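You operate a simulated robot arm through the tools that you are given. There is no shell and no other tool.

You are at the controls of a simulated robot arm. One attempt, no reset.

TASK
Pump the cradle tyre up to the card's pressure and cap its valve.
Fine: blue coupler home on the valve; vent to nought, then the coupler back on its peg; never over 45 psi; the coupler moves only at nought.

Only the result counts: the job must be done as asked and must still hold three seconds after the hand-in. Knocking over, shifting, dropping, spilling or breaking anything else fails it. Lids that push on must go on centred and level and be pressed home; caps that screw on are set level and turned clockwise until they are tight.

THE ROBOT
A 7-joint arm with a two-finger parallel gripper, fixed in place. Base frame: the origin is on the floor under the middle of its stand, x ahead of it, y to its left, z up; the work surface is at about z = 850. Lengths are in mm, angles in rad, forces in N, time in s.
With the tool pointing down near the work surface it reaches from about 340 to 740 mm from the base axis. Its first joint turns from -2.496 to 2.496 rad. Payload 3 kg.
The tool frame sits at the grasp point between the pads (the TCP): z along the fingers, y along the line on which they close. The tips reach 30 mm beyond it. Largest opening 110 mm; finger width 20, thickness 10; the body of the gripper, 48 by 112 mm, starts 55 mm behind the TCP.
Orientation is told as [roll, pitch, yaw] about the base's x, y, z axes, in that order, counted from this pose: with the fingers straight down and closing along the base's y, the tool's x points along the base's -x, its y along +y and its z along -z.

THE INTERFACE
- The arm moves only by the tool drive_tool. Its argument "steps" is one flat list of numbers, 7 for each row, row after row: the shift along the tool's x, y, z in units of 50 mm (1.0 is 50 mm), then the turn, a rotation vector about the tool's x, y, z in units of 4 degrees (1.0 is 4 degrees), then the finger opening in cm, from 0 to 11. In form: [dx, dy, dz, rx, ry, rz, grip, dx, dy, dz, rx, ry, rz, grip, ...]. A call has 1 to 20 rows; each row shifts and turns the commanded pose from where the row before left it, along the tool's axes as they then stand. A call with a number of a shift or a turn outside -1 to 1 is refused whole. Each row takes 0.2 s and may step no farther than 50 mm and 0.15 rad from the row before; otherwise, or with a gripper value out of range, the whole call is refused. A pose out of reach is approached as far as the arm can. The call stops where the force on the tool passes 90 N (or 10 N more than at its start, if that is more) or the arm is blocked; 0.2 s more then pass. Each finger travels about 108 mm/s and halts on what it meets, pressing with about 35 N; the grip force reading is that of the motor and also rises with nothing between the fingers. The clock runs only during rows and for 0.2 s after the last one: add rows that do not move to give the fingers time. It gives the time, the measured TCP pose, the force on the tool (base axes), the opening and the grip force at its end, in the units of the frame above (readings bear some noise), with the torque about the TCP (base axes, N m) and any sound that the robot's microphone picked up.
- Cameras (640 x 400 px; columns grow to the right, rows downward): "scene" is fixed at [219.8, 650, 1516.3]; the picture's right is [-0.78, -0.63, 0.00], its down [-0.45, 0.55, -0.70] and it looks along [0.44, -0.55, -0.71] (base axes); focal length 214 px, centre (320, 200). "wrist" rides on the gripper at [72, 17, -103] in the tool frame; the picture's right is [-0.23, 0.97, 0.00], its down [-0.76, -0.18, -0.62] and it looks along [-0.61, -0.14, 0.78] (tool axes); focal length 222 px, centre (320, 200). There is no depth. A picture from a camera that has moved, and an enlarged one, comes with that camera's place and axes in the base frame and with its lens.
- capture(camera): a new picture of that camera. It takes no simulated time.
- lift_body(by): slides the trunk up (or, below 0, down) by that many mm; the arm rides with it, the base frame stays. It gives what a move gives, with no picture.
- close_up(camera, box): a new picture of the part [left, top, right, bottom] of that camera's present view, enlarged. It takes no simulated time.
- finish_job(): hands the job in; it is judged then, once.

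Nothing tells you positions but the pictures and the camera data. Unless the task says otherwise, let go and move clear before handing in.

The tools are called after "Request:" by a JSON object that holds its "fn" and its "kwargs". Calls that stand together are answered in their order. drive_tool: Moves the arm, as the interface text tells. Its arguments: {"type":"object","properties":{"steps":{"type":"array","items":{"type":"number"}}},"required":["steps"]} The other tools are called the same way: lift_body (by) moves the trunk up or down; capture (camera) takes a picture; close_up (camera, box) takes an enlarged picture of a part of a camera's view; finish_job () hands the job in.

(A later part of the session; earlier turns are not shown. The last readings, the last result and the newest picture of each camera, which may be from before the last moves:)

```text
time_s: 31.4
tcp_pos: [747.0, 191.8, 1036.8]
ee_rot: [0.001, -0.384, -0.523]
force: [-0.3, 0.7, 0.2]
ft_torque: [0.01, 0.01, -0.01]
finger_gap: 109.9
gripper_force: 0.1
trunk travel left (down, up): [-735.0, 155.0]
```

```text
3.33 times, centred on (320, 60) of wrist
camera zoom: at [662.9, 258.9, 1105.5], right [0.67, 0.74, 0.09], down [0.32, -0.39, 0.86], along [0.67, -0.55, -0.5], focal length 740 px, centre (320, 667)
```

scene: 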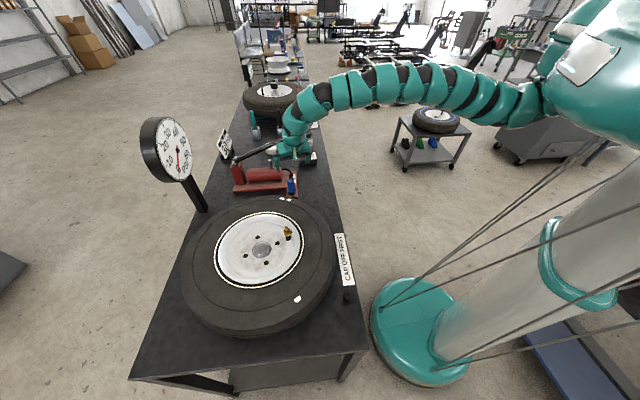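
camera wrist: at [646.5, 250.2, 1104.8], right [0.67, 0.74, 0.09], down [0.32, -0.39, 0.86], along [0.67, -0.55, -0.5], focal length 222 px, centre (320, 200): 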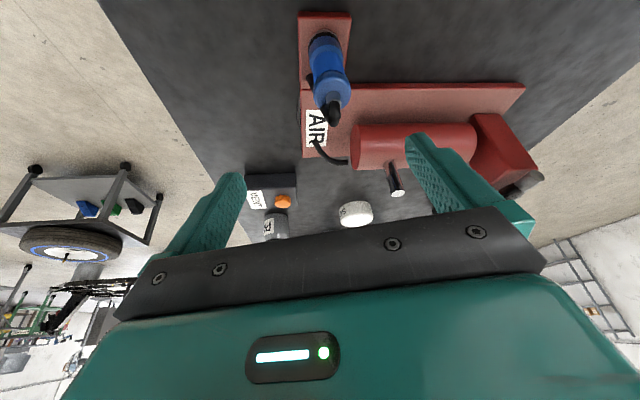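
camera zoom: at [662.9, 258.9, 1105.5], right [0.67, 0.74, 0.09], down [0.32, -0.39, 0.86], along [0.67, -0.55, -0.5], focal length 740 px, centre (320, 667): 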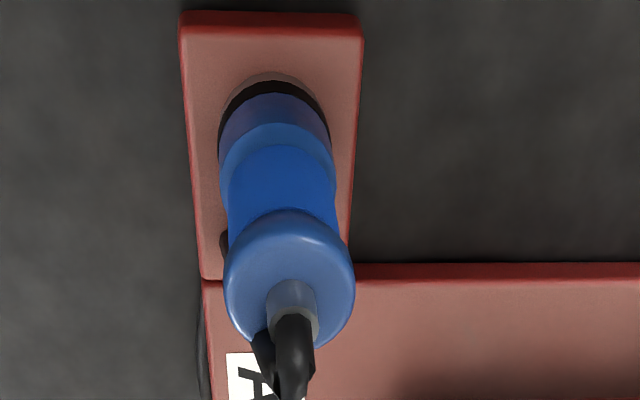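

TCP is within ~1 mm of the coupler axis. I lower the trunk in two stages with the fingers wide open.

Request:
{"fn": "lift_body", "kwargs": {"by": -70}}

Request:
{"fn": "capture", "kwargs": {"camera": "wrist"}}

Request:
{"fn": "capture", "kwargs": {"camera": "scene"}}

```text
time_s: 32.5
tcp_pos: [746.7, 192.3, 964.7]
ee_rot: [0.002, -0.384, -0.523]
force: [0.7, -0.4, 0.4]
ft_torque: [-0.02, 0.0, -0.02]
finger_gap: 110.0
gripper_force: 0.0
trunk travel left (down, up): [-665.0, 225.0]
```

```text
taken
camera wrist: at [662.9, 260.2, 1035.1], right [0.67, 0.74, 0.09], down [0.32, -0.39, 0.86], along [0.67, -0.55, -0.5], focal length 222 px, centre (320, 200)
```

wrist: 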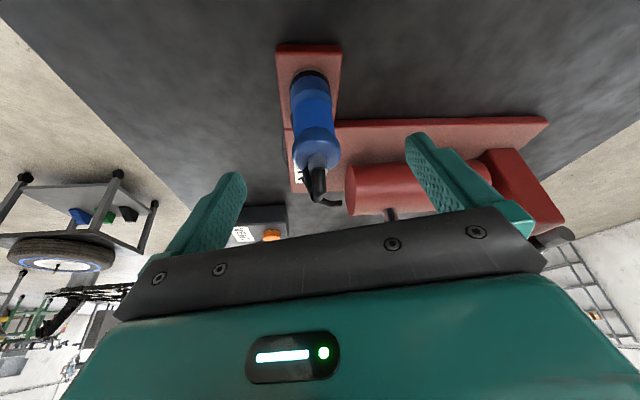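

```text
taken
```

scene: 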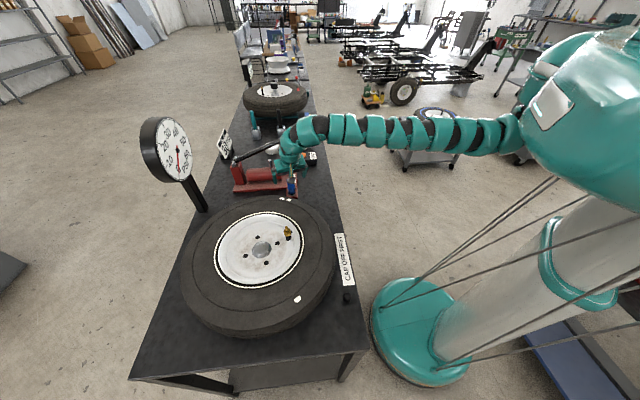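

Request:
{"fn": "close_up", "kwargs": {"camera": "scene", "box": [225, 110, 325, 205]}}

```text
4.21 times, centred on (275, 158) of scene
camera zoom: at [219.8, 650.0, 1516.3], right [-0.78, -0.63, 0.0], down [-0.45, 0.55, -0.7], along [0.44, -0.55, -0.71], focal length 903 px, centre (510, 379)
```

zoom: 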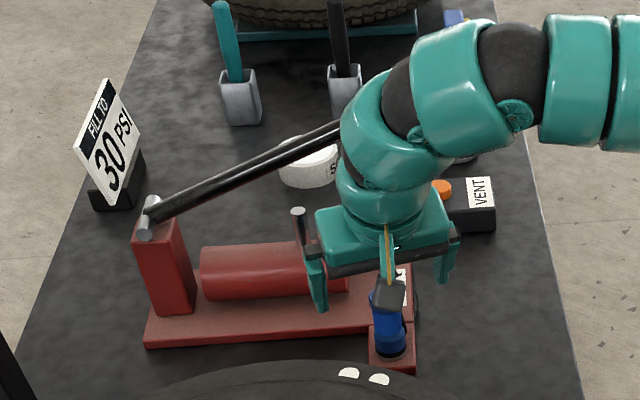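

Clearances look fine; lowering to grasp height.

Request:
{"fn": "lift_body", "kwargs": {"by": -47}}

Request:
{"fn": "capture", "kwargs": {"camera": "wrist"}}

Request:
{"fn": "close_up", "kwargs": {"camera": "scene", "box": [255, 130, 325, 205]}}

```text
time_s: 33.4
tcp_pos: [746.8, 194.1, 919.5]
ee_rot: [0.001, -0.384, -0.524]
force: [0.1, 0.0, 0.5]
ft_torque: [-0.01, 0.01, -0.02]
finger_gap: 110.0
gripper_force: 0.2
trunk travel left (down, up): [-618.0, 272.0]
```

```text
taken
camera wrist: at [662.9, 260.2, 988.0], right [0.67, 0.74, 0.09], down [0.32, -0.39, 0.86], along [0.67, -0.55, -0.5], focal length 222 px, centre (320, 200)
```

wrist: 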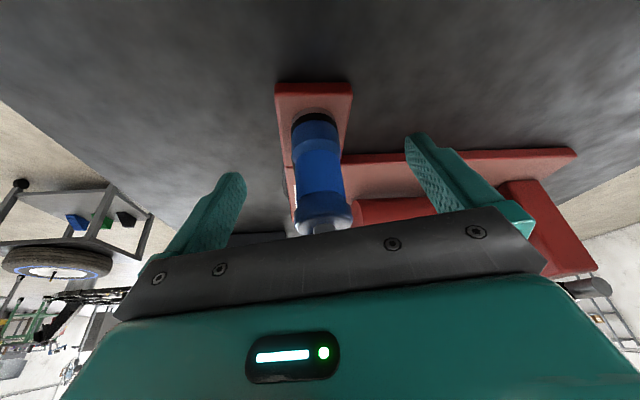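

```text
5.33 times, centred on (290, 168) of scene
camera zoom: at [219.8, 650.0, 1516.3], right [-0.78, -0.63, 0.0], down [-0.45, 0.55, -0.7], along [0.44, -0.55, -0.71], focal length 1144 px, centre (480, 373)
```

zoom: 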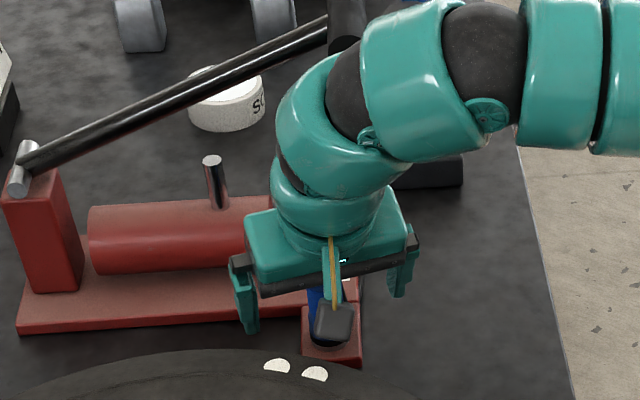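

The coupler is centred between the fingers. I close gently in stages.

Request:
{"fn": "drive_tool", "kwargs": {"steps": [0, 0, 0, 0, 0, 0, 6, 0, 0, 0, 0, 0, 0, 4, 0, 0, 0, 0, 0, 0, 4, 0, 0, 0, 0, 0, 0, 4]}}

Request:
{"fn": "close_up", "kwargs": {"camera": "wrist", "box": [220, 70, 420, 250]}}

```text
time_s: 34.4
tcp_pos: [747.4, 194.0, 918.0]
ee_rot: [-0.001, -0.385, -0.524]
force: [-0.1, 0.2, 0.5]
ft_torque: [0.0, 0.04, -0.01]
finger_gap: 40.0
gripper_force: 0.0
trunk travel left (down, up): [-618.0, 272.0]
```

```text
2.22 times, centred on (320, 160) of wrist
camera zoom: at [663.0, 260.2, 987.9], right [0.67, 0.74, 0.09], down [0.32, -0.39, 0.86], along [0.67, -0.55, -0.5], focal length 494 px, centre (320, 289)
```

zoom: 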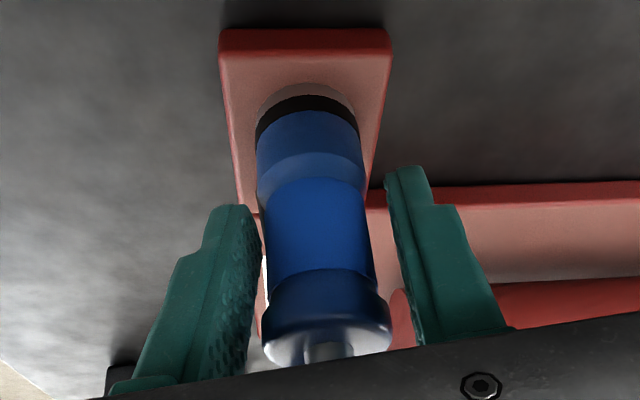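

Gaps look even on both sides. Now the full close.

Request:
{"fn": "drive_tool", "kwargs": {"steps": [0, 0, 0, 0, 0, 0, 3.2, 0, 0, 0, 0, 0, 0, 3, 0, 0, 0, 0, 0, 0, 2.5, 0, 0, 0, 0, 0, 0, 2, 0, 0, 0, 0, 0, 0, 2]}}

Request:
{"fn": "close_up", "kwargs": {"camera": "wrist", "box": [220, 70, 420, 250]}}

```text
time_s: 35.6
tcp_pos: [748.1, 193.4, 919.9]
ee_rot: [0.001, -0.383, -0.524]
force: [-0.3, -0.6, -0.5]
ft_torque: [-0.06, -0.03, 0.01]
finger_gap: 27.6
gripper_force: 34.9
trunk travel left (down, up): [-618.0, 272.0]
```

```text
2.22 times, centred on (320, 160) of wrist
camera zoom: at [663.0, 260.1, 987.9], right [0.67, 0.74, 0.09], down [0.32, -0.39, 0.86], along [0.67, -0.55, -0.5], focal length 494 px, centre (320, 289)
```

zoom: 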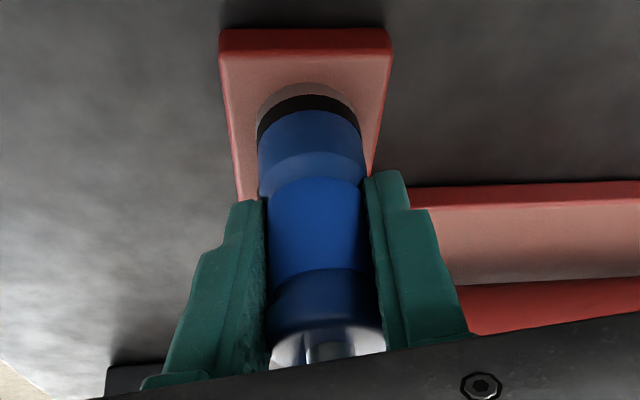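

Gripped at 27.6 mm with 35 N. Gauge is at 0, so I lift the coupler straight up off the peg.

Request:
{"fn": "lift_body", "kwargs": {"by": 30}}

Request:
{"fn": "close_up", "kwargs": {"camera": "wrist", "box": [220, 50, 420, 250]}}

Request:
{"fn": "close_up", "kwargs": {"camera": "scene", "box": [255, 130, 325, 205]}}

```text
time_s: 36.4
tcp_pos: [746.8, 193.3, 948.7]
ee_rot: [0.0, -0.384, -0.522]
force: [0.2, -0.4, -1.7]
ft_torque: [-0.02, 0.0, 0.0]
finger_gap: 27.6
gripper_force: 34.8
trunk travel left (down, up): [-648.0, 242.0]
```

```text
2.00 times, centred on (320, 150) of wrist
camera zoom: at [663.2, 260.2, 1017.6], right [0.67, 0.74, 0.09], down [0.32, -0.39, 0.86], along [0.67, -0.55, -0.5], focal length 444 px, centre (320, 300)
```

zoom: 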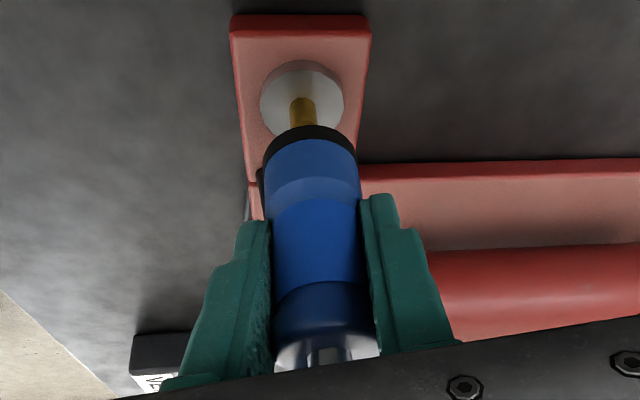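

```text
5.33 times, centred on (290, 168) of scene
camera zoom: at [219.8, 650.0, 1516.3], right [-0.78, -0.63, 0.0], down [-0.45, 0.55, -0.7], along [0.44, -0.55, -0.71], focal length 1144 px, centre (480, 373)
```

zoom: 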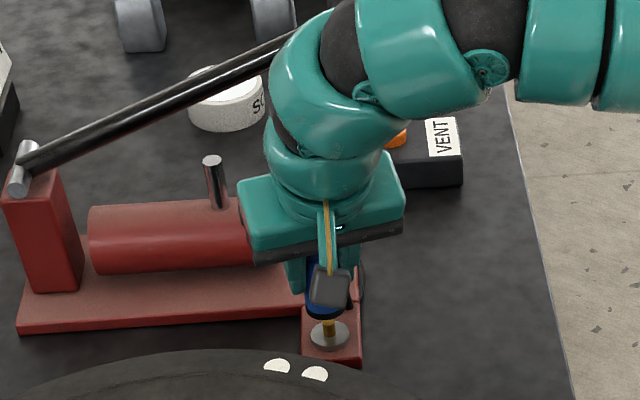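

The coupler came off cleanly, revealing the brass peg on its grey disc. I raise it further so it will clear the valve tip and tyre.

Request:
{"fn": "lift_body", "kwargs": {"by": 150}}

Request:
{"fn": "capture", "kwargs": {"camera": "wrist"}}

Request:
{"fn": "close_up", "kwargs": {"camera": "scene", "box": [235, 90, 345, 205]}}

```text
time_s: 38.1
tcp_pos: [747.6, 193.4, 1098.4]
ee_rot: [0.0, -0.385, -0.524]
force: [-0.1, 0.8, -1.0]
ft_torque: [0.02, -0.03, -0.03]
finger_gap: 28.1
gripper_force: 35.3
trunk travel left (down, up): [-798.0, 92.0]
```

```text
taken
camera wrist: at [663.3, 260.2, 1167.6], right [0.67, 0.74, 0.09], down [0.32, -0.39, 0.86], along [0.67, -0.55, -0.5], focal length 222 px, centre (320, 200)
```

wrist: 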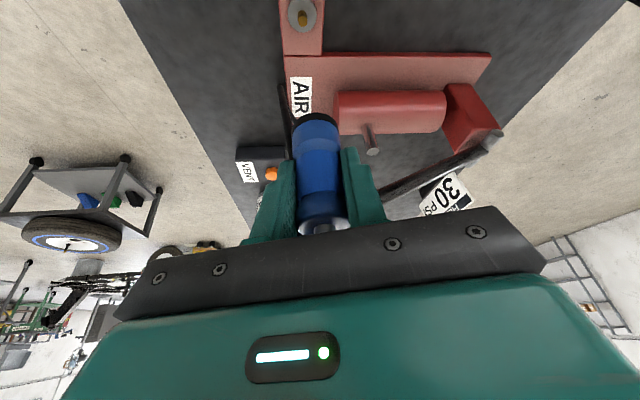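

```text
3.48 times, centred on (290, 148) of scene
camera zoom: at [219.8, 650.0, 1516.3], right [-0.78, -0.63, 0.0], down [-0.45, 0.55, -0.7], along [0.44, -0.55, -0.71], focal length 746 px, centre (424, 383)
```

zoom: 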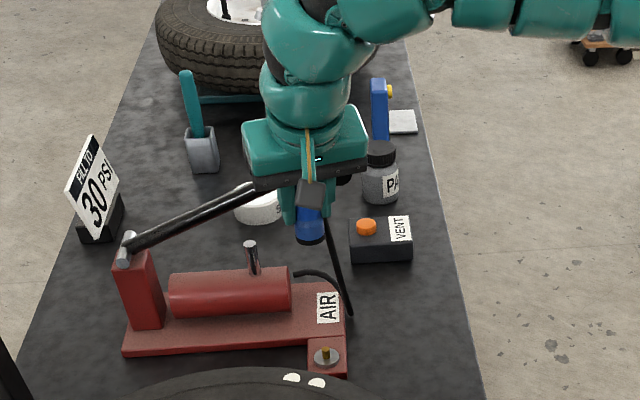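

The hose follows freely. I'll measure the bare peg from here for later, then carry the coupler to the valve.

Request:
{"fn": "close_up", "kwargs": {"camera": "wrist", "box": [270, 0, 334, 40]}}

Request:
{"fn": "close_up", "kwargs": {"camera": "scene", "box": [276, 175, 308, 205]}}

```text
10.00 times, centred on (302, 20) of wrist
camera zoom: at [663.3, 260.2, 1167.6], right [0.67, 0.74, 0.09], down [0.32, -0.39, 0.86], along [0.67, -0.55, -0.5], focal length 2221 px, centre (500, 2000)
```

zoom: 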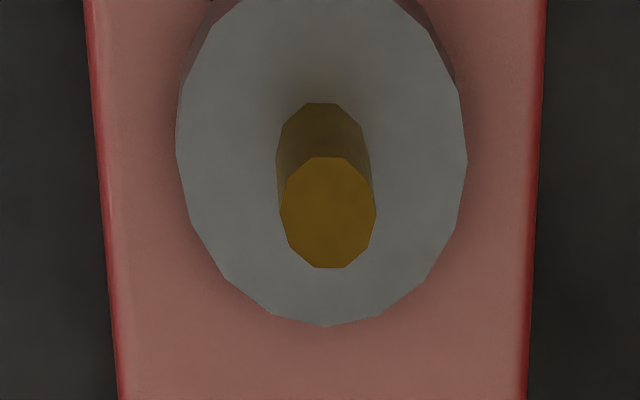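

```text
13.33 times, centred on (292, 190) of scene
camera zoom: at [219.8, 650.0, 1516.3], right [-0.78, -0.63, 0.0], down [-0.45, 0.55, -0.7], along [0.44, -0.55, -0.71], focal length 2860 px, centre (693, 333)
```

zoom: 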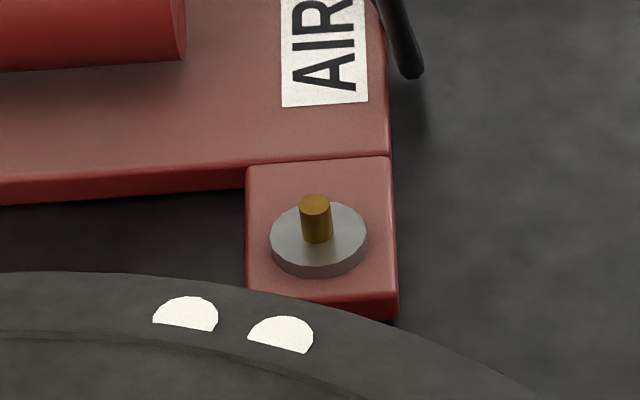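

Peg axis comes out near (751,188.5), about 6 mm outward of the TCP at pickup. I check the coupler's position in hand to confirm that offset.

Request:
{"fn": "close_up", "kwargs": {"camera": "wrist", "box": [260, 95, 380, 245]}}

Request:
{"fn": "close_up", "kwargs": {"camera": "scene", "box": [265, 130, 315, 180]}}

```text
2.67 times, centred on (320, 170) of wrist
camera zoom: at [663.3, 260.2, 1167.6], right [0.67, 0.74, 0.09], down [0.32, -0.39, 0.86], along [0.67, -0.55, -0.5], focal length 592 px, centre (320, 280)
```

zoom: 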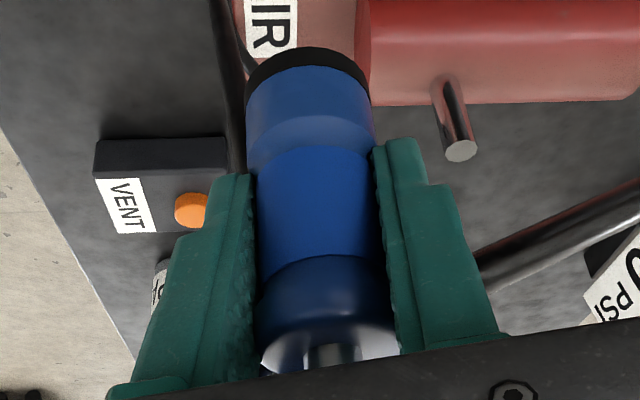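

```text
8.00 times, centred on (290, 155) of scene
camera zoom: at [219.8, 650.0, 1516.3], right [-0.78, -0.63, 0.0], down [-0.45, 0.55, -0.7], along [0.44, -0.55, -0.71], focal length 1716 px, centre (560, 560)
```

zoom: 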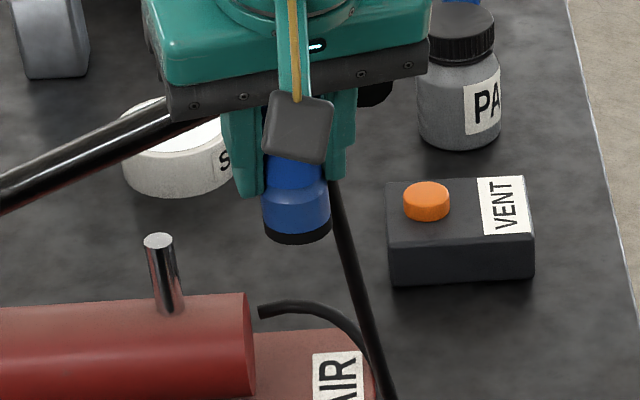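

The in-hand geometry is calibrated from the two peg views: I know where the valve must appear in the wrist picture when the coupler is right above it. Moving partway to the tyre and yawing +44° while keeping the tilt.

Request:
{"fn": "drive_tool", "kwargs": {"steps": [0.565, 0.161, -0.228, 0, 0, 0, 2, 0.565, 0.161, -0.228, 0, 0, 0, 2, 0.565, 0.161, -0.228, 0, 0, 0, 2, 0, 0, 0, -0.375, 0, -0.927, 2, 0, 0, 0, -0.375, 0, -0.927, 2, 0, 0, 0, -0.375, 0, -0.927, 2, 0, 0, 0, -0.375, 0, -0.927, 2, 0, 0, 0, -0.375, 0, -0.927, 2, 0, 0, 0, -0.375, 0, -0.927, 2, 0, 0, 0, -0.375, 0, -0.927, 2, 0, 0, 0, -0.375, 0, -0.927, 2, 0, 0, 0, -0.375, 0, -0.927, 2, 0, 0, 0, -0.375, 0, -0.927, 2, 0, 0, 0, -0.375, 0, -0.927, 2, 0, 0, 0, 0, 0, 0, 2]}}

Request:
{"fn": "capture", "kwargs": {"camera": "wrist"}}

```text
time_s: 41.3
tcp_pos: [680.4, 259.3, 1099.3]
ee_rot: [0.0, -0.384, 0.244]
force: [0.4, -0.4, -1.2]
ft_torque: [-0.02, -0.06, 0.04]
finger_gap: 27.8
gripper_force: 35.2
trunk travel left (down, up): [-798.0, 92.0]
```

```text
taken
camera wrist: at [572.7, 250.0, 1167.9], right [-0.03, 1.0, 0.09], down [0.5, -0.06, 0.86], along [0.86, 0.07, -0.5], focal length 222 px, centre (320, 200)
```

wrist: 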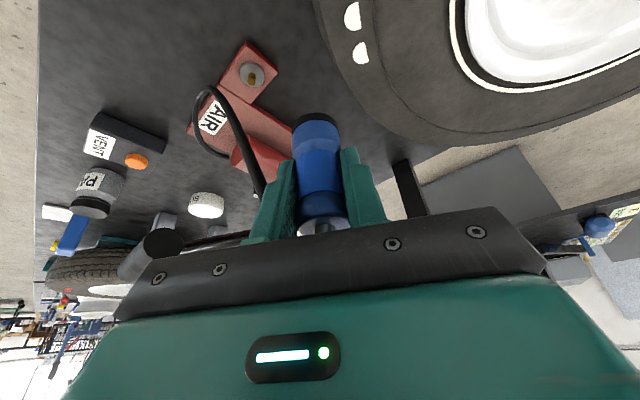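

Request:
{"fn": "drive_tool", "kwargs": {"steps": [0.389, 0.704, -0.118, 0, 0, 0, 2, 0.389, 0.704, -0.118, 0, 0, 0, 2, 0.389, 0.704, -0.118, 0, 0, 0, 2, 0.389, 0.704, -0.118, 0, 0, 0, 2, 0.389, 0.704, -0.118, 0, 0, 0, 2, 0, 0, 0, 0, 0, 0, 2, 0, 0, 0, 0, 0, 0, 2]}}

Request:
{"fn": "capture", "kwargs": {"camera": "wrist"}}

Request:
{"fn": "close_up", "kwargs": {"camera": "scene", "box": [260, 180, 320, 250]}}

```text
time_s: 42.9
tcp_pos: [538.1, 408.1, 1090.9]
ee_rot: [0.001, -0.386, 0.244]
force: [-0.1, -0.4, -1.1]
ft_torque: [-0.02, 0.01, -0.01]
finger_gap: 27.6
gripper_force: 35.5
trunk travel left (down, up): [-798.0, 92.0]
```

```text
taken
camera wrist: at [430.9, 397.5, 1159.3], right [-0.03, 1.0, 0.09], down [0.5, -0.06, 0.86], along [0.86, 0.07, -0.5], focal length 222 px, centre (320, 200)
```

wrist: 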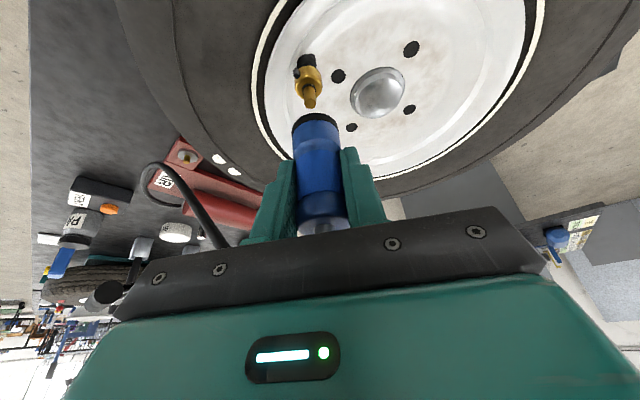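

```text
5.71 times, centred on (290, 215) of scene
camera zoom: at [219.8, 650.0, 1516.3], right [-0.78, -0.63, 0.0], down [-0.45, 0.55, -0.7], along [0.44, -0.55, -0.71], focal length 1226 px, centre (491, 114)
```

zoom: 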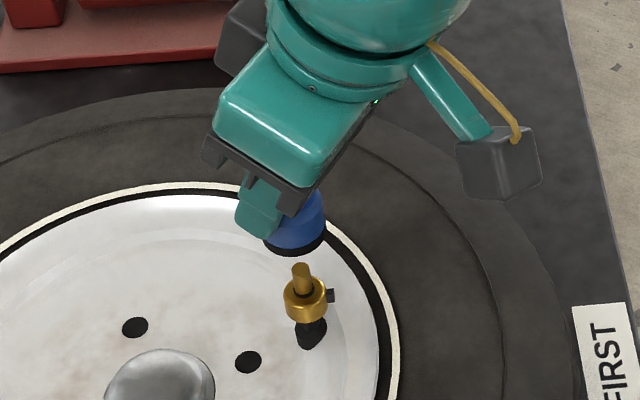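

The coupler sits almost exactly over the valve. I zoom to compare with the predicted pixels (tip at about (311,103), collar at about (309.5,86)).

Request:
{"fn": "close_up", "kwargs": {"camera": "wrist", "box": [280, 60, 344, 100]}}

Request:
{"fn": "close_up", "kwargs": {"camera": "wrist", "box": [270, 70, 366, 130]}}

Request:
{"fn": "close_up", "kwargs": {"camera": "scene", "box": [275, 212, 307, 240]}}

```text
10.00 times, centred on (312, 80) of wrist
camera zoom: at [430.9, 397.5, 1159.3], right [-0.03, 1.0, 0.09], down [0.5, -0.06, 0.86], along [0.86, 0.07, -0.5], focal length 2221 px, centre (400, 1400)
```

zoom: 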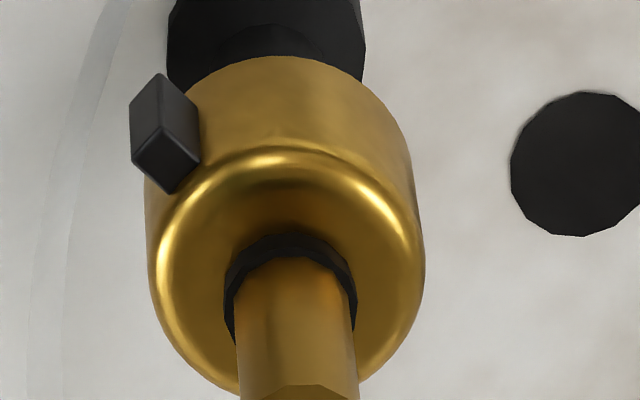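

```text
6.67 times, centred on (318, 100) of wrist
camera zoom: at [430.9, 397.5, 1159.3], right [-0.03, 1.0, 0.09], down [0.5, -0.06, 0.86], along [0.86, 0.07, -0.5], focal length 1481 px, centre (333, 867)
```

zoom: 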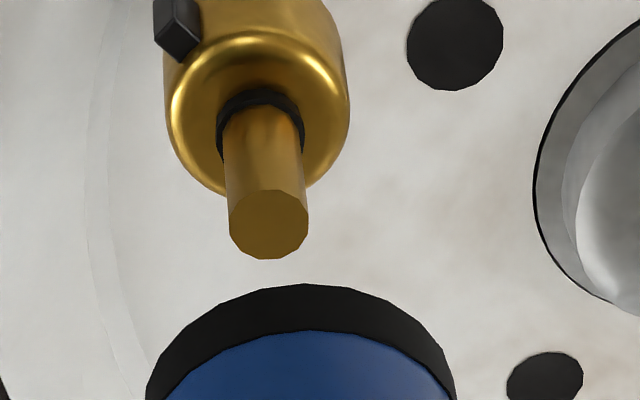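

```text
14.29 times, centred on (291, 226) of scene
camera zoom: at [219.8, 650.0, 1516.3], right [-0.78, -0.63, 0.0], down [-0.45, 0.55, -0.7], along [0.44, -0.55, -0.71], focal length 3064 px, centre (734, -171)
```

zoom: 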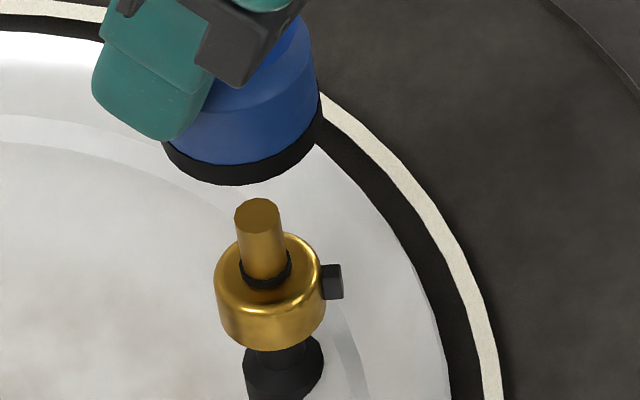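

Alignment is within about 1 mm; scene and wrist views agree on a ~1.2 mm shift toward -y. I apply it and descend 20 mm, then check again.

Request:
{"fn": "drive_tool", "kwargs": {"steps": [0.0054, -0.0233, -0.0022, 0, 0, 0, 2, 0.075, 0, 0.185, 0, 0, 0, 2, 0.075, 0, 0.185, 0, 0, 0, 2, 0, 0, 0, 0, 0, 0, 2]}}

Request:
{"fn": "close_up", "kwargs": {"camera": "wrist", "box": [270, 70, 366, 130]}}

Request:
{"fn": "close_up", "kwargs": {"camera": "scene", "box": [275, 212, 307, 240]}}

```text
time_s: 43.9
tcp_pos: [540.1, 405.1, 1070.9]
ee_rot: [0.002, -0.384, 0.245]
force: [0.4, -0.1, -0.9]
ft_torque: [0.0, -0.03, 0.02]
finger_gap: 27.6
gripper_force: 34.8
trunk travel left (down, up): [-798.0, 92.0]
```

```text
6.67 times, centred on (318, 100) of wrist
camera zoom: at [432.0, 395.4, 1139.0], right [-0.03, 1.0, 0.09], down [0.5, -0.06, 0.86], along [0.86, 0.07, -0.5], focal length 1481 px, centre (333, 867)
```

zoom: 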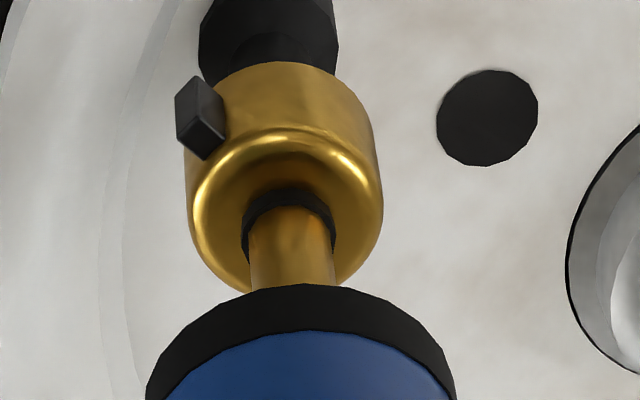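

```text
14.29 times, centred on (291, 226) of scene
camera zoom: at [219.8, 650.0, 1516.3], right [-0.78, -0.63, 0.0], down [-0.45, 0.55, -0.7], along [0.44, -0.55, -0.71], focal length 3064 px, centre (734, -171)
```

zoom: 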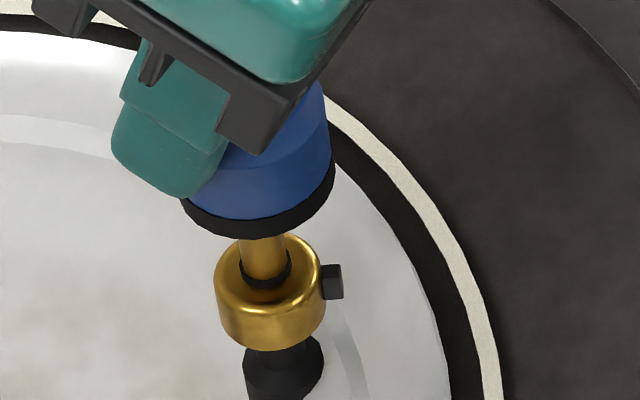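

Request:
{"fn": "close_up", "kwargs": {"camera": "scene", "box": [280, 216, 300, 236]}}

Request:
{"fn": "close_up", "kwargs": {"camera": "wrist", "box": [285, 90, 349, 140]}}

```text
16.00 times, centred on (290, 226) of scene
camera zoom: at [219.8, 650.0, 1516.3], right [-0.78, -0.63, 0.0], down [-0.45, 0.55, -0.7], along [0.44, -0.55, -0.71], focal length 3432 px, centre (800, -216)
```

zoom: 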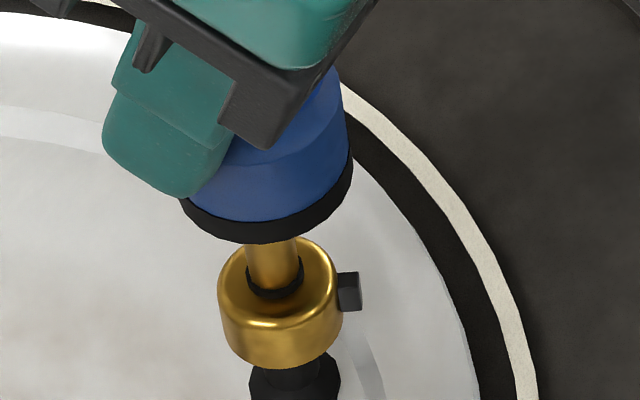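

```text
8.00 times, centred on (317, 115) of wrist
camera zoom: at [432.0, 395.4, 1139.0], right [-0.03, 1.0, 0.09], down [0.5, -0.06, 0.86], along [0.86, 0.07, -0.5], focal length 1777 px, centre (344, 880)
```

zoom: 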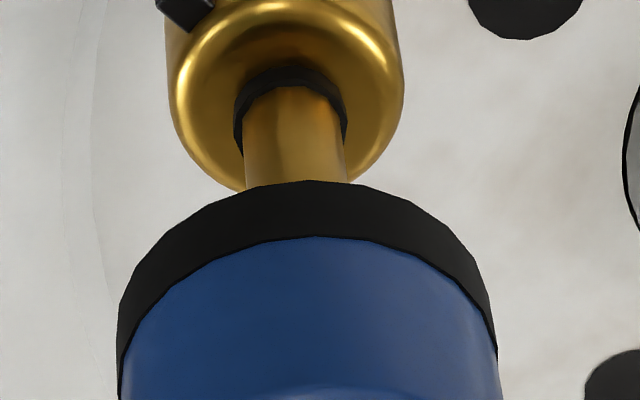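

Remaining misalignment is about 1 mm outward; I nudge and check the camera's reported place.

Request:
{"fn": "drive_tool", "kwargs": {"steps": [-0.0207, 0.0068, 0.0084, 0, 0, 0, 2, 0, 0, 0, 0, 0, 0, 2]}}

Request:
{"fn": "close_up", "kwargs": {"camera": "wrist", "box": [285, 90, 349, 140]}}

Request:
{"fn": "close_up", "kwargs": {"camera": "scene", "box": [280, 216, 300, 236]}}

```text
time_s: 44.5
tcp_pos: [540.7, 406.2, 1070.2]
ee_rot: [0.002, -0.384, 0.245]
force: [-0.3, 0.9, -1.1]
ft_torque: [0.0, -0.01, -0.01]
finger_gap: 27.5
gripper_force: 35.0
trunk travel left (down, up): [-798.0, 92.0]
```

```text
8.00 times, centred on (317, 115) of wrist
camera zoom: at [432.9, 395.7, 1139.1], right [-0.03, 1.0, 0.09], down [0.5, -0.06, 0.86], along [0.86, 0.07, -0.5], focal length 1777 px, centre (344, 880)
```

zoom: 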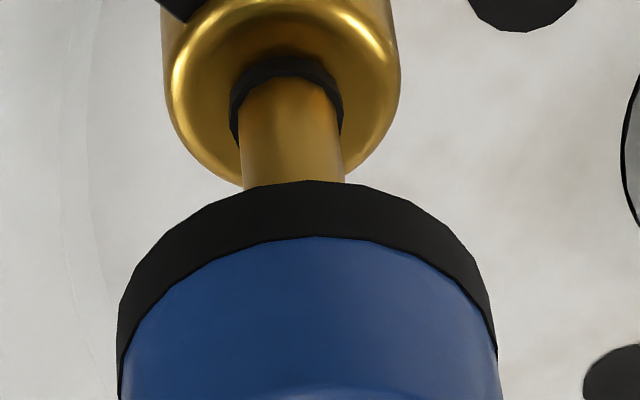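

```text
16.00 times, centred on (290, 226) of scene
camera zoom: at [219.8, 650.0, 1516.3], right [-0.78, -0.63, 0.0], down [-0.45, 0.55, -0.7], along [0.44, -0.55, -0.71], focal length 3432 px, centre (800, -216)
```

zoom: 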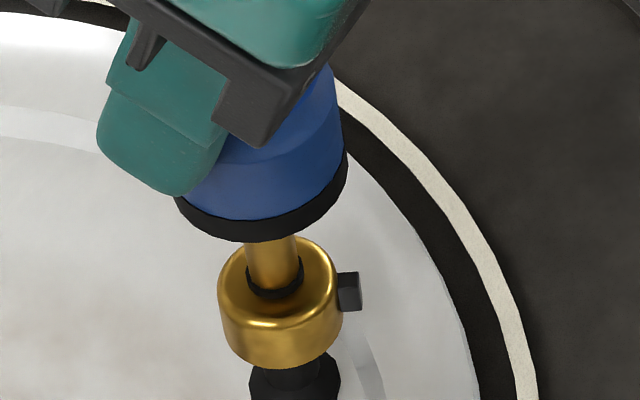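

Aligned in both views. Descending slowly onto the stem, 3 mm per row.

Request:
{"fn": "drive_tool", "kwargs": {"steps": [0.0225, 0, 0.0556, 0, 0, 0, 2, 0.0225, 0, 0.0556, 0, 0, 0, 2, 0.0225, 0, 0.0556, 0, 0, 0, 2, 0.0225, 0, 0.0556, 0, 0, 0, 2, 0, 0, 0, 0, 0, 0, 2]}}

Request:
{"fn": "close_up", "kwargs": {"camera": "wrist", "box": [285, 90, 349, 140]}}

Request:
{"fn": "close_up", "kwargs": {"camera": "scene", "box": [280, 216, 300, 236]}}

```text
time_s: 45.7
tcp_pos: [540.4, 404.5, 1059.0]
ee_rot: [-0.001, -0.386, 0.245]
force: [0.1, -0.1, -2.3]
ft_torque: [0.03, 0.01, 0.03]
finger_gap: 27.8
gripper_force: 34.7
trunk travel left (down, up): [-798.0, 92.0]
```

```text
8.00 times, centred on (317, 115) of wrist
camera zoom: at [432.6, 395.3, 1127.1], right [-0.03, 1.0, 0.09], down [0.5, -0.06, 0.86], along [0.86, 0.07, -0.5], focal length 1777 px, centre (344, 880)
```

zoom: 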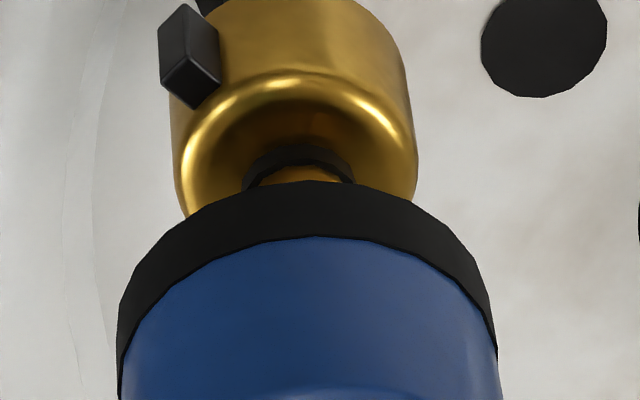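

```text
16.00 times, centred on (290, 226) of scene
camera zoom: at [219.8, 650.0, 1516.3], right [-0.78, -0.63, 0.0], down [-0.45, 0.55, -0.7], along [0.44, -0.55, -0.71], focal length 3432 px, centre (800, -216)
```

zoom: 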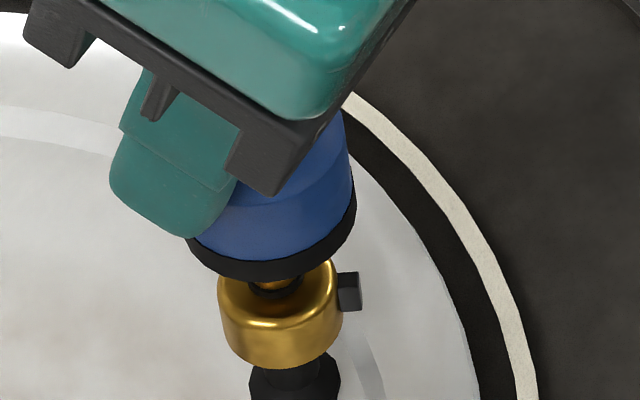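

The stem has entered the bore with no side force. Continuing down.

Request:
{"fn": "drive_tool", "kwargs": {"steps": [0.0225, 0, 0.0556, 0, 0, 0, 2, 0.0225, 0, 0.0556, 0, 0, 0, 2, 0.0225, 0, 0.0556, 0, 0, 0, 2, 0, 0, 0, 0, 0, 0, 2]}}

Request:
{"fn": "close_up", "kwargs": {"camera": "wrist", "box": [285, 90, 349, 140]}}

Request:
{"fn": "close_up", "kwargs": {"camera": "scene", "box": [280, 216, 300, 236]}}

```text
time_s: 46.7
tcp_pos: [540.2, 405.2, 1049.5]
ee_rot: [-0.001, -0.385, 0.246]
force: [0.0, 1.1, -0.1]
ft_torque: [0.01, -0.01, 0.0]
finger_gap: 27.7
gripper_force: 35.2
trunk travel left (down, up): [-798.0, 92.0]
```

```text
8.00 times, centred on (317, 115) of wrist
camera zoom: at [433.1, 395.9, 1117.9], right [-0.03, 1.0, 0.09], down [0.5, -0.06, 0.86], along [0.86, 0.07, -0.5], focal length 1777 px, centre (344, 880)
```

zoom: 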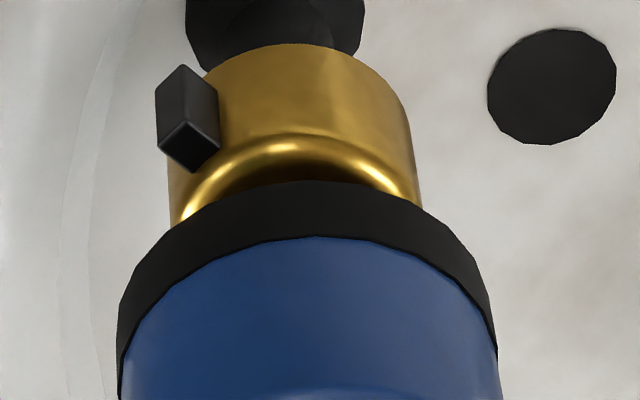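

```text
16.00 times, centred on (290, 226) of scene
camera zoom: at [219.8, 650.0, 1516.3], right [-0.78, -0.63, 0.0], down [-0.45, 0.55, -0.7], along [0.44, -0.55, -0.71], focal length 3432 px, centre (800, -216)
```

zoom: 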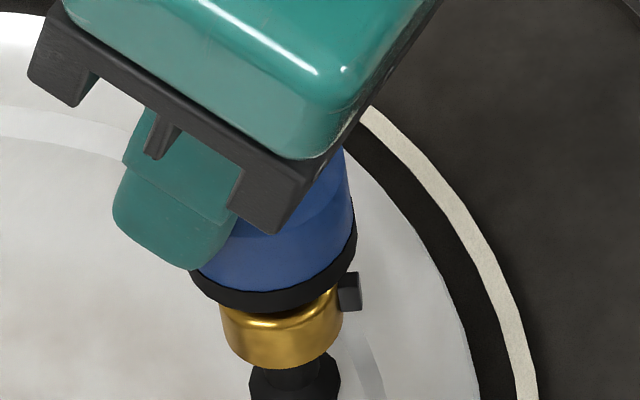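

Request:
{"fn": "drive_tool", "kwargs": {"steps": [0.0112, 0, 0.0278, 0, 0, 0, 2, 0.0112, 0, 0.0278, 0, 0, 0, 2, 0.0112, 0, 0.0278, 0, 0, 0, 2, 0.0112, 0, 0.0278, 0, 0, 0, 2, 0.0112, 0, 0.0278, 0, 0, 0, 2, 0, 0, 0, 0, 0, 0, 2]}}

Request:
{"fn": "close_up", "kwargs": {"camera": "wrist", "box": [285, 90, 349, 140]}}

Request:
{"fn": "close_up", "kwargs": {"camera": "scene", "box": [280, 216, 300, 236]}}

```text
time_s: 48.1
tcp_pos: [539.6, 406.2, 1043.3]
ee_rot: [0.001, -0.387, 0.244]
force: [0.3, 1.3, 9.0]
ft_torque: [0.0, -0.04, -0.02]
finger_gap: 27.8
gripper_force: 35.4
trunk travel left (down, up): [-798.0, 92.0]
```

```text
8.00 times, centred on (317, 115) of wrist
camera zoom: at [432.8, 395.4, 1111.6], right [-0.03, 1.0, 0.09], down [0.5, -0.06, 0.86], along [0.87, 0.07, -0.5], focal length 1777 px, centre (344, 880)
```

zoom: 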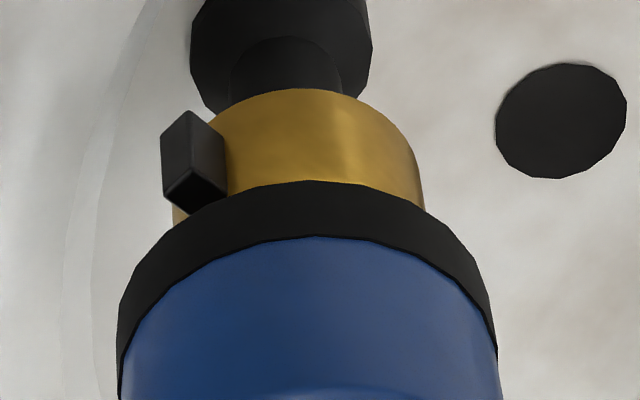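

```text
16.00 times, centred on (290, 226) of scene
camera zoom: at [219.8, 650.0, 1516.3], right [-0.78, -0.63, 0.0], down [-0.45, 0.55, -0.7], along [0.44, -0.55, -0.71], focal length 3432 px, centre (800, -216)
```

zoom: 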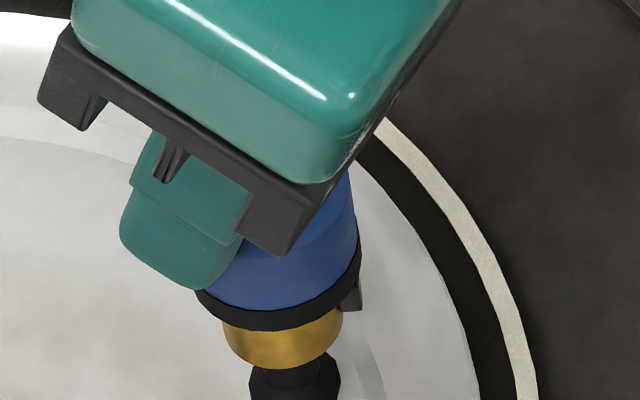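

Contact begins (9 N) with the coupler's ring on the brass collar. I press further in 1 mm steps to seat it home.

Request:
{"fn": "drive_tool", "kwargs": {"steps": [0.0075, 0, 0.0185, 0, 0, 0, 2, 0.0075, 0, 0.0185, 0, 0, 0, 2, 0.0075, 0, 0.0185, 0, 0, 0, 2, 0, 0, 0, 0, 0, 0, 2]}}

Request:
{"fn": "close_up", "kwargs": {"camera": "wrist", "box": [285, 90, 349, 140]}}

```text
time_s: 49.1
tcp_pos: [539.2, 406.8, 1043.3]
ee_rot: [0.006, -0.393, 0.244]
force: [6.6, 3.6, 37.9]
ft_torque: [0.14, -0.35, -0.01]
finger_gap: 27.7
gripper_force: 35.3
trunk travel left (down, up): [-798.0, 92.0]
```

```text
8.00 times, centred on (317, 115) of wrist
camera zoom: at [432.2, 395.0, 1110.9], right [-0.03, 1.0, 0.09], down [0.5, -0.06, 0.87], along [0.87, 0.07, -0.49], focal length 1777 px, centre (344, 880)
```

zoom: 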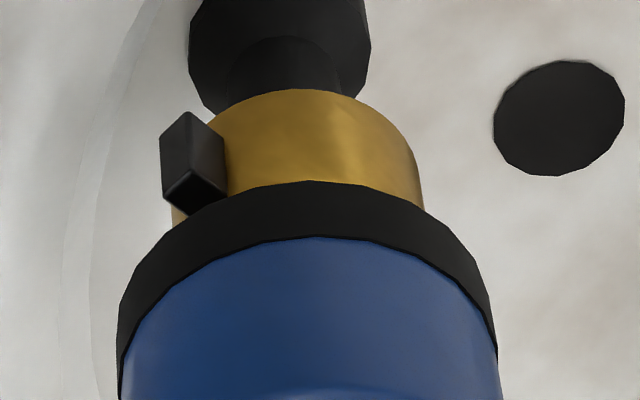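

Firm stop at 38 N with no further travel: the coupler is home on the collar. I ease off the push before opening.

Request:
{"fn": "drive_tool", "kwargs": {"steps": [-0.0075, 0, -0.0185, 0, 0, 0, 2, -0.0075, 0, -0.0185, 0, 0, 0, 2]}}

```text
time_s: 49.7
tcp_pos: [540.6, 405.4, 1043.0]
ee_rot: [0.004, -0.39, 0.243]
force: [10.6, 7.2, 38.0]
ft_torque: [0.34, -0.49, 0.01]
finger_gap: 27.7
gripper_force: 34.9
trunk travel left (down, up): [-798.0, 92.0]
```

Request:
{"fn": "drive_tool", "kwargs": {"steps": [-0.015, 0, -0.037, 0, 0, 0, 2, 0, 0, 0, 0, 0, 0, 2]}}

```text
time_s: 50.3
tcp_pos: [540.5, 404.3, 1043.3]
ee_rot: [0.001, -0.386, 0.246]
force: [13.0, 7.8, 28.7]
ft_torque: [0.32, -0.51, 0.01]
finger_gap: 27.7
gripper_force: 34.9
trunk travel left (down, up): [-798.0, 92.0]
```

Request:
{"fn": "drive_tool", "kwargs": {"steps": [-0.039, 0.006, -0.027, 0, 0, 0, 2, 0, 0, 0, 0, 0, 0, 2]}}

```text
time_s: 50.9
tcp_pos: [540.5, 405.1, 1042.2]
ee_rot: [0.0, -0.379, 0.243]
force: [4.2, 1.2, 13.8]
ft_torque: [0.09, -0.26, 0.0]
finger_gap: 27.6
gripper_force: 34.9
trunk travel left (down, up): [-798.0, 92.0]
```

Request:
{"fn": "drive_tool", "kwargs": {"steps": [-0.018, 0.001, -0.02, 0, 0, 0, 2, 0, 0, 0, 0, 0, 0, 2]}}

Request:
{"fn": "close_up", "kwargs": {"camera": "scene", "box": [275, 206, 305, 236]}}

```text
time_s: 51.5
tcp_pos: [540.0, 406.1, 1044.6]
ee_rot: [0.002, -0.38, 0.246]
force: [-0.4, -0.8, -0.4]
ft_torque: [-0.05, 0.02, 0.01]
finger_gap: 27.9
gripper_force: 35.0
trunk travel left (down, up): [-798.0, 92.0]
```

```text
13.33 times, centred on (290, 221) of scene
camera zoom: at [219.8, 650.0, 1516.3], right [-0.78, -0.63, 0.0], down [-0.45, 0.55, -0.7], along [0.44, -0.55, -0.71], focal length 2860 px, centre (720, -80)
```

zoom: 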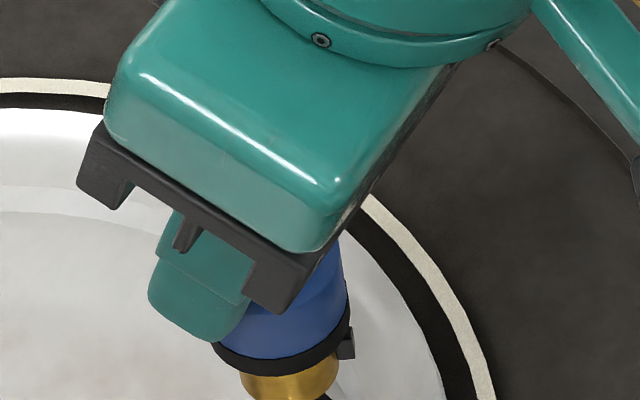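

Request:
{"fn": "drive_tool", "kwargs": {"steps": [0.0075, 0, 0.0185, 0, 0, 0, 2, 0.0037, 0, 0.0093, 0, 0, 0, 2, 0, 0, 0, 0, 0, 0, 2]}}

```text
time_s: 52.3
tcp_pos: [541.1, 406.3, 1044.7]
ee_rot: [-0.001, -0.384, 0.244]
force: [-1.1, -0.4, -1.6]
ft_torque: [-0.04, 0.11, 0.01]
finger_gap: 27.8
gripper_force: 34.8
trunk travel left (down, up): [-798.0, 92.0]
```

Request:
{"fn": "drive_tool", "kwargs": {"steps": [0.0075, 0, 0.0185, 0, 0, 0, 2, 0.0075, 0, 0.0185, 0, 0, 0, 2, 0, 0, 0, 0, 0, 0, 2]}}

```text
time_s: 53.1
tcp_pos: [541.5, 406.7, 1043.2]
ee_rot: [0.002, -0.386, 0.245]
force: [-1.6, 0.2, 2.0]
ft_torque: [-0.02, 0.08, 0.0]
finger_gap: 27.7
gripper_force: 35.0
trunk travel left (down, up): [-798.0, 92.0]
```

Request:
{"fn": "drive_tool", "kwargs": {"steps": [0.0075, 0, 0.0185, 0, 0, 0, 2, 0, 0, 0, 0, 0, 0, 2]}}

```text
time_s: 53.7
tcp_pos: [542.0, 406.1, 1042.3]
ee_rot: [0.001, -0.387, 0.245]
force: [-0.4, 1.6, 10.2]
ft_torque: [0.04, 0.05, -0.02]
finger_gap: 27.6
gripper_force: 35.8
trunk travel left (down, up): [-798.0, 92.0]
```

Seated at 10 N with almost no side load. Now I open the fingers.

Request:
{"fn": "drive_tool", "kwargs": {"steps": [0, 0, 0, 0, 0, 0, 3.2, 0, 0, 0, 0, 0, 0, 4.5, 0, 0, 0, 0, 0, 0, 7, 0, 0, 0, 0, 0, 0, 9, 0, 0, 0, 0, 0, 0, 9]}}

Request:
{"fn": "capture", "kwargs": {"camera": "wrist"}}

Request:
{"fn": "close_up", "kwargs": {"camera": "scene", "box": [275, 206, 305, 236]}}

```text
time_s: 54.9
tcp_pos: [542.4, 406.0, 1041.0]
ee_rot: [0.001, -0.383, 0.244]
force: [0.0, 0.0, -1.0]
ft_torque: [-0.03, 0.02, 0.02]
finger_gap: 90.1
gripper_force: 0.0
trunk travel left (down, up): [-798.0, 92.0]
```

```text
taken
camera wrist: at [434.0, 396.1, 1110.2], right [-0.03, 1.0, 0.09], down [0.5, -0.06, 0.86], along [0.86, 0.07, -0.5], focal length 222 px, centre (320, 200)
```

wrist: 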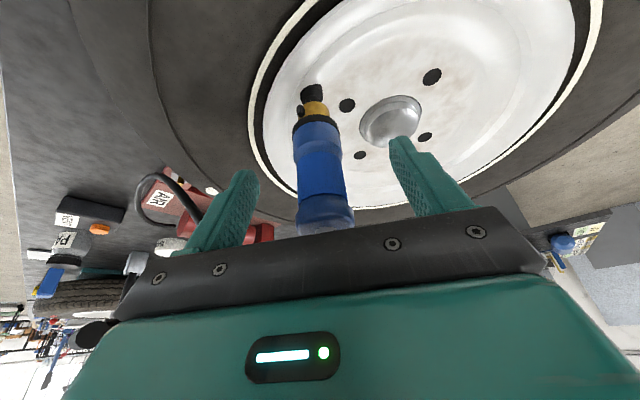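

```text
13.33 times, centred on (290, 221) of scene
camera zoom: at [219.8, 650.0, 1516.3], right [-0.78, -0.63, 0.0], down [-0.45, 0.55, -0.7], along [0.44, -0.55, -0.71], focal length 2860 px, centre (720, -80)
```

zoom: 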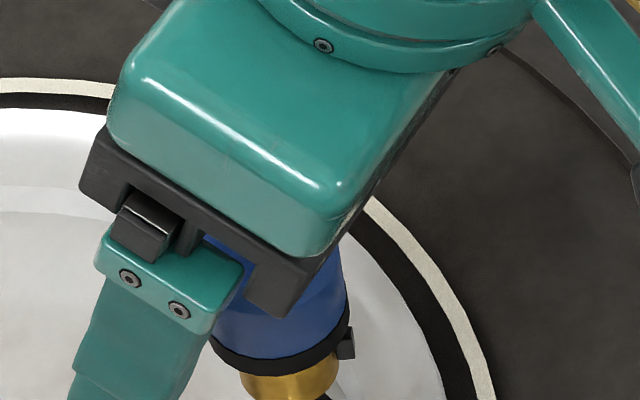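

The coupler stands upright on the valve, released. I lift straight up and away, then look at the lever.

Request:
{"fn": "drive_tool", "kwargs": {"steps": [-0.187, 0, -0.463, 0, 0, 0, 9, -0.3, 0, -0.74, 0, 0, 0, 9, -0.3, 0, -0.74, 0, 0, 0, 9, -0.3, 0, -0.74, 0, 0, 0, 9, 0, 0, 0, 0, 0, 0, 9]}}

Request:
{"fn": "capture", "kwargs": {"camera": "scene"}}

Request:
{"fn": "capture", "kwargs": {"camera": "wrist"}}

```text
time_s: 56.1
tcp_pos: [541.6, 406.5, 1185.9]
ee_rot: [0.001, -0.383, 0.245]
force: [0.3, 0.6, 0.7]
ft_torque: [0.0, 0.04, -0.01]
finger_gap: 90.2
gripper_force: 0.0
trunk travel left (down, up): [-798.0, 92.0]
```

```text
taken
```

scene: 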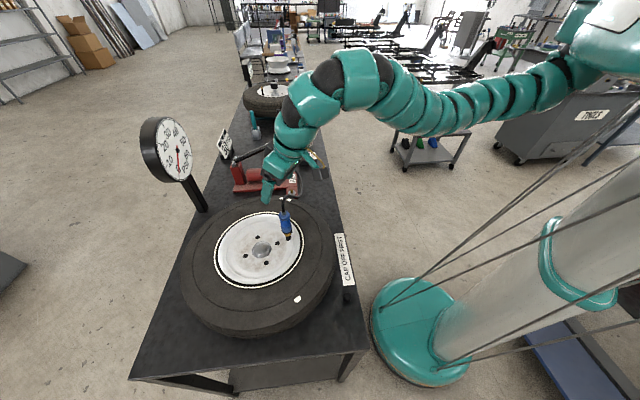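

```text
taken
camera wrist: at [434.3, 396.6, 1255.0], right [-0.03, 1.0, 0.09], down [0.5, -0.06, 0.86], along [0.86, 0.07, -0.5], focal length 222 px, centre (320, 200)
```

wrist: 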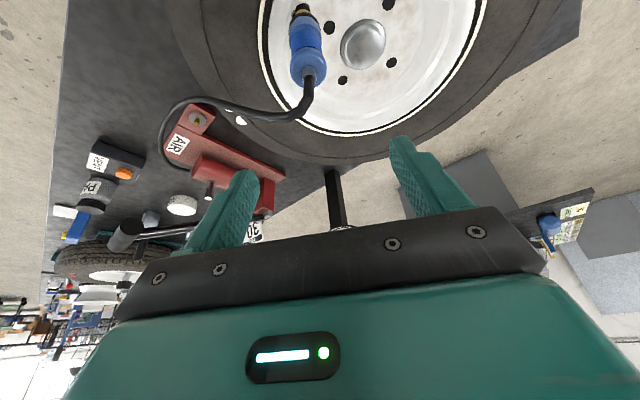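

Now over to the pump lever, staying at z≈1186, closing the fingers.

Request:
{"fn": "drive_tool", "kwargs": {"steps": [-0.3187, -0.809, 0.1287, 0, 0, 0, 4, -0.3187, -0.809, 0.1287, 0, 0, 0, 2, -0.3187, -0.809, 0.1287, 0, 0, 0, 0, -0.3187, -0.809, 0.1287, 0, 0, 0, 0, -0.3187, -0.809, 0.1287, 0, 0, 0, 0, -0.3187, -0.809, 0.1287, 0, 0, 0, 0, -0.3187, -0.809, 0.1287, 0, 0, 0, 0, -0.3187, -0.809, 0.1287, 0, 0, 0, 0, -0.3187, -0.809, 0.1287, 0, 0, 0, 0, 0, 0, 0, 0, 0, 0, 0]}}

Request:
{"fn": "capture", "kwargs": {"camera": "wrist"}}

Request:
{"fn": "close_up", "kwargs": {"camera": "scene", "box": [215, 100, 335, 250]}}

```text
time_s: 58.3
tcp_pos: [780.2, 89.0, 1186.0]
ee_rot: [0.0, -0.383, 0.245]
force: [0.2, 0.2, 1.1]
ft_torque: [0.0, 0.03, -0.02]
finger_gap: 0.1
gripper_force: 35.5
trunk travel left (down, up): [-798.0, 92.0]
```

```text
taken
camera wrist: at [671.0, 80.1, 1254.5], right [-0.03, 1.0, 0.09], down [0.5, -0.06, 0.86], along [0.86, 0.07, -0.5], focal length 222 px, centre (320, 200)
```

wrist: 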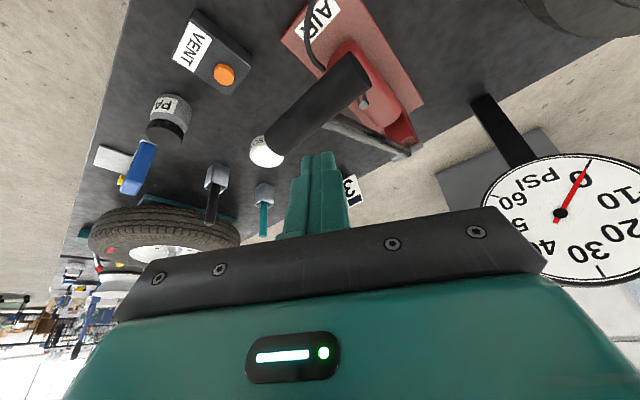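

```text
2.67 times, centred on (275, 175) of scene
camera zoom: at [219.8, 650.0, 1516.3], right [-0.78, -0.63, 0.0], down [-0.45, 0.55, -0.7], along [0.44, -0.55, -0.71], focal length 572 px, centre (440, 267)
```

zoom: 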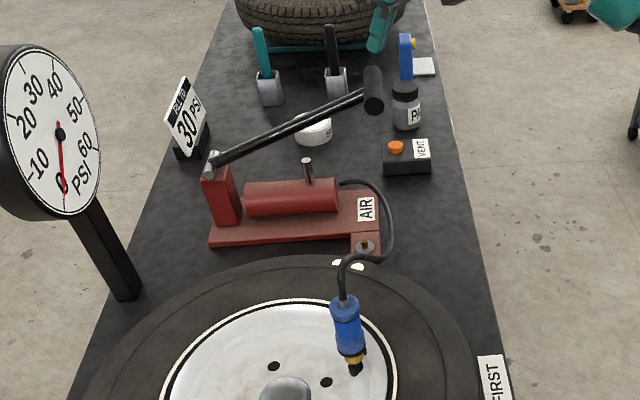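

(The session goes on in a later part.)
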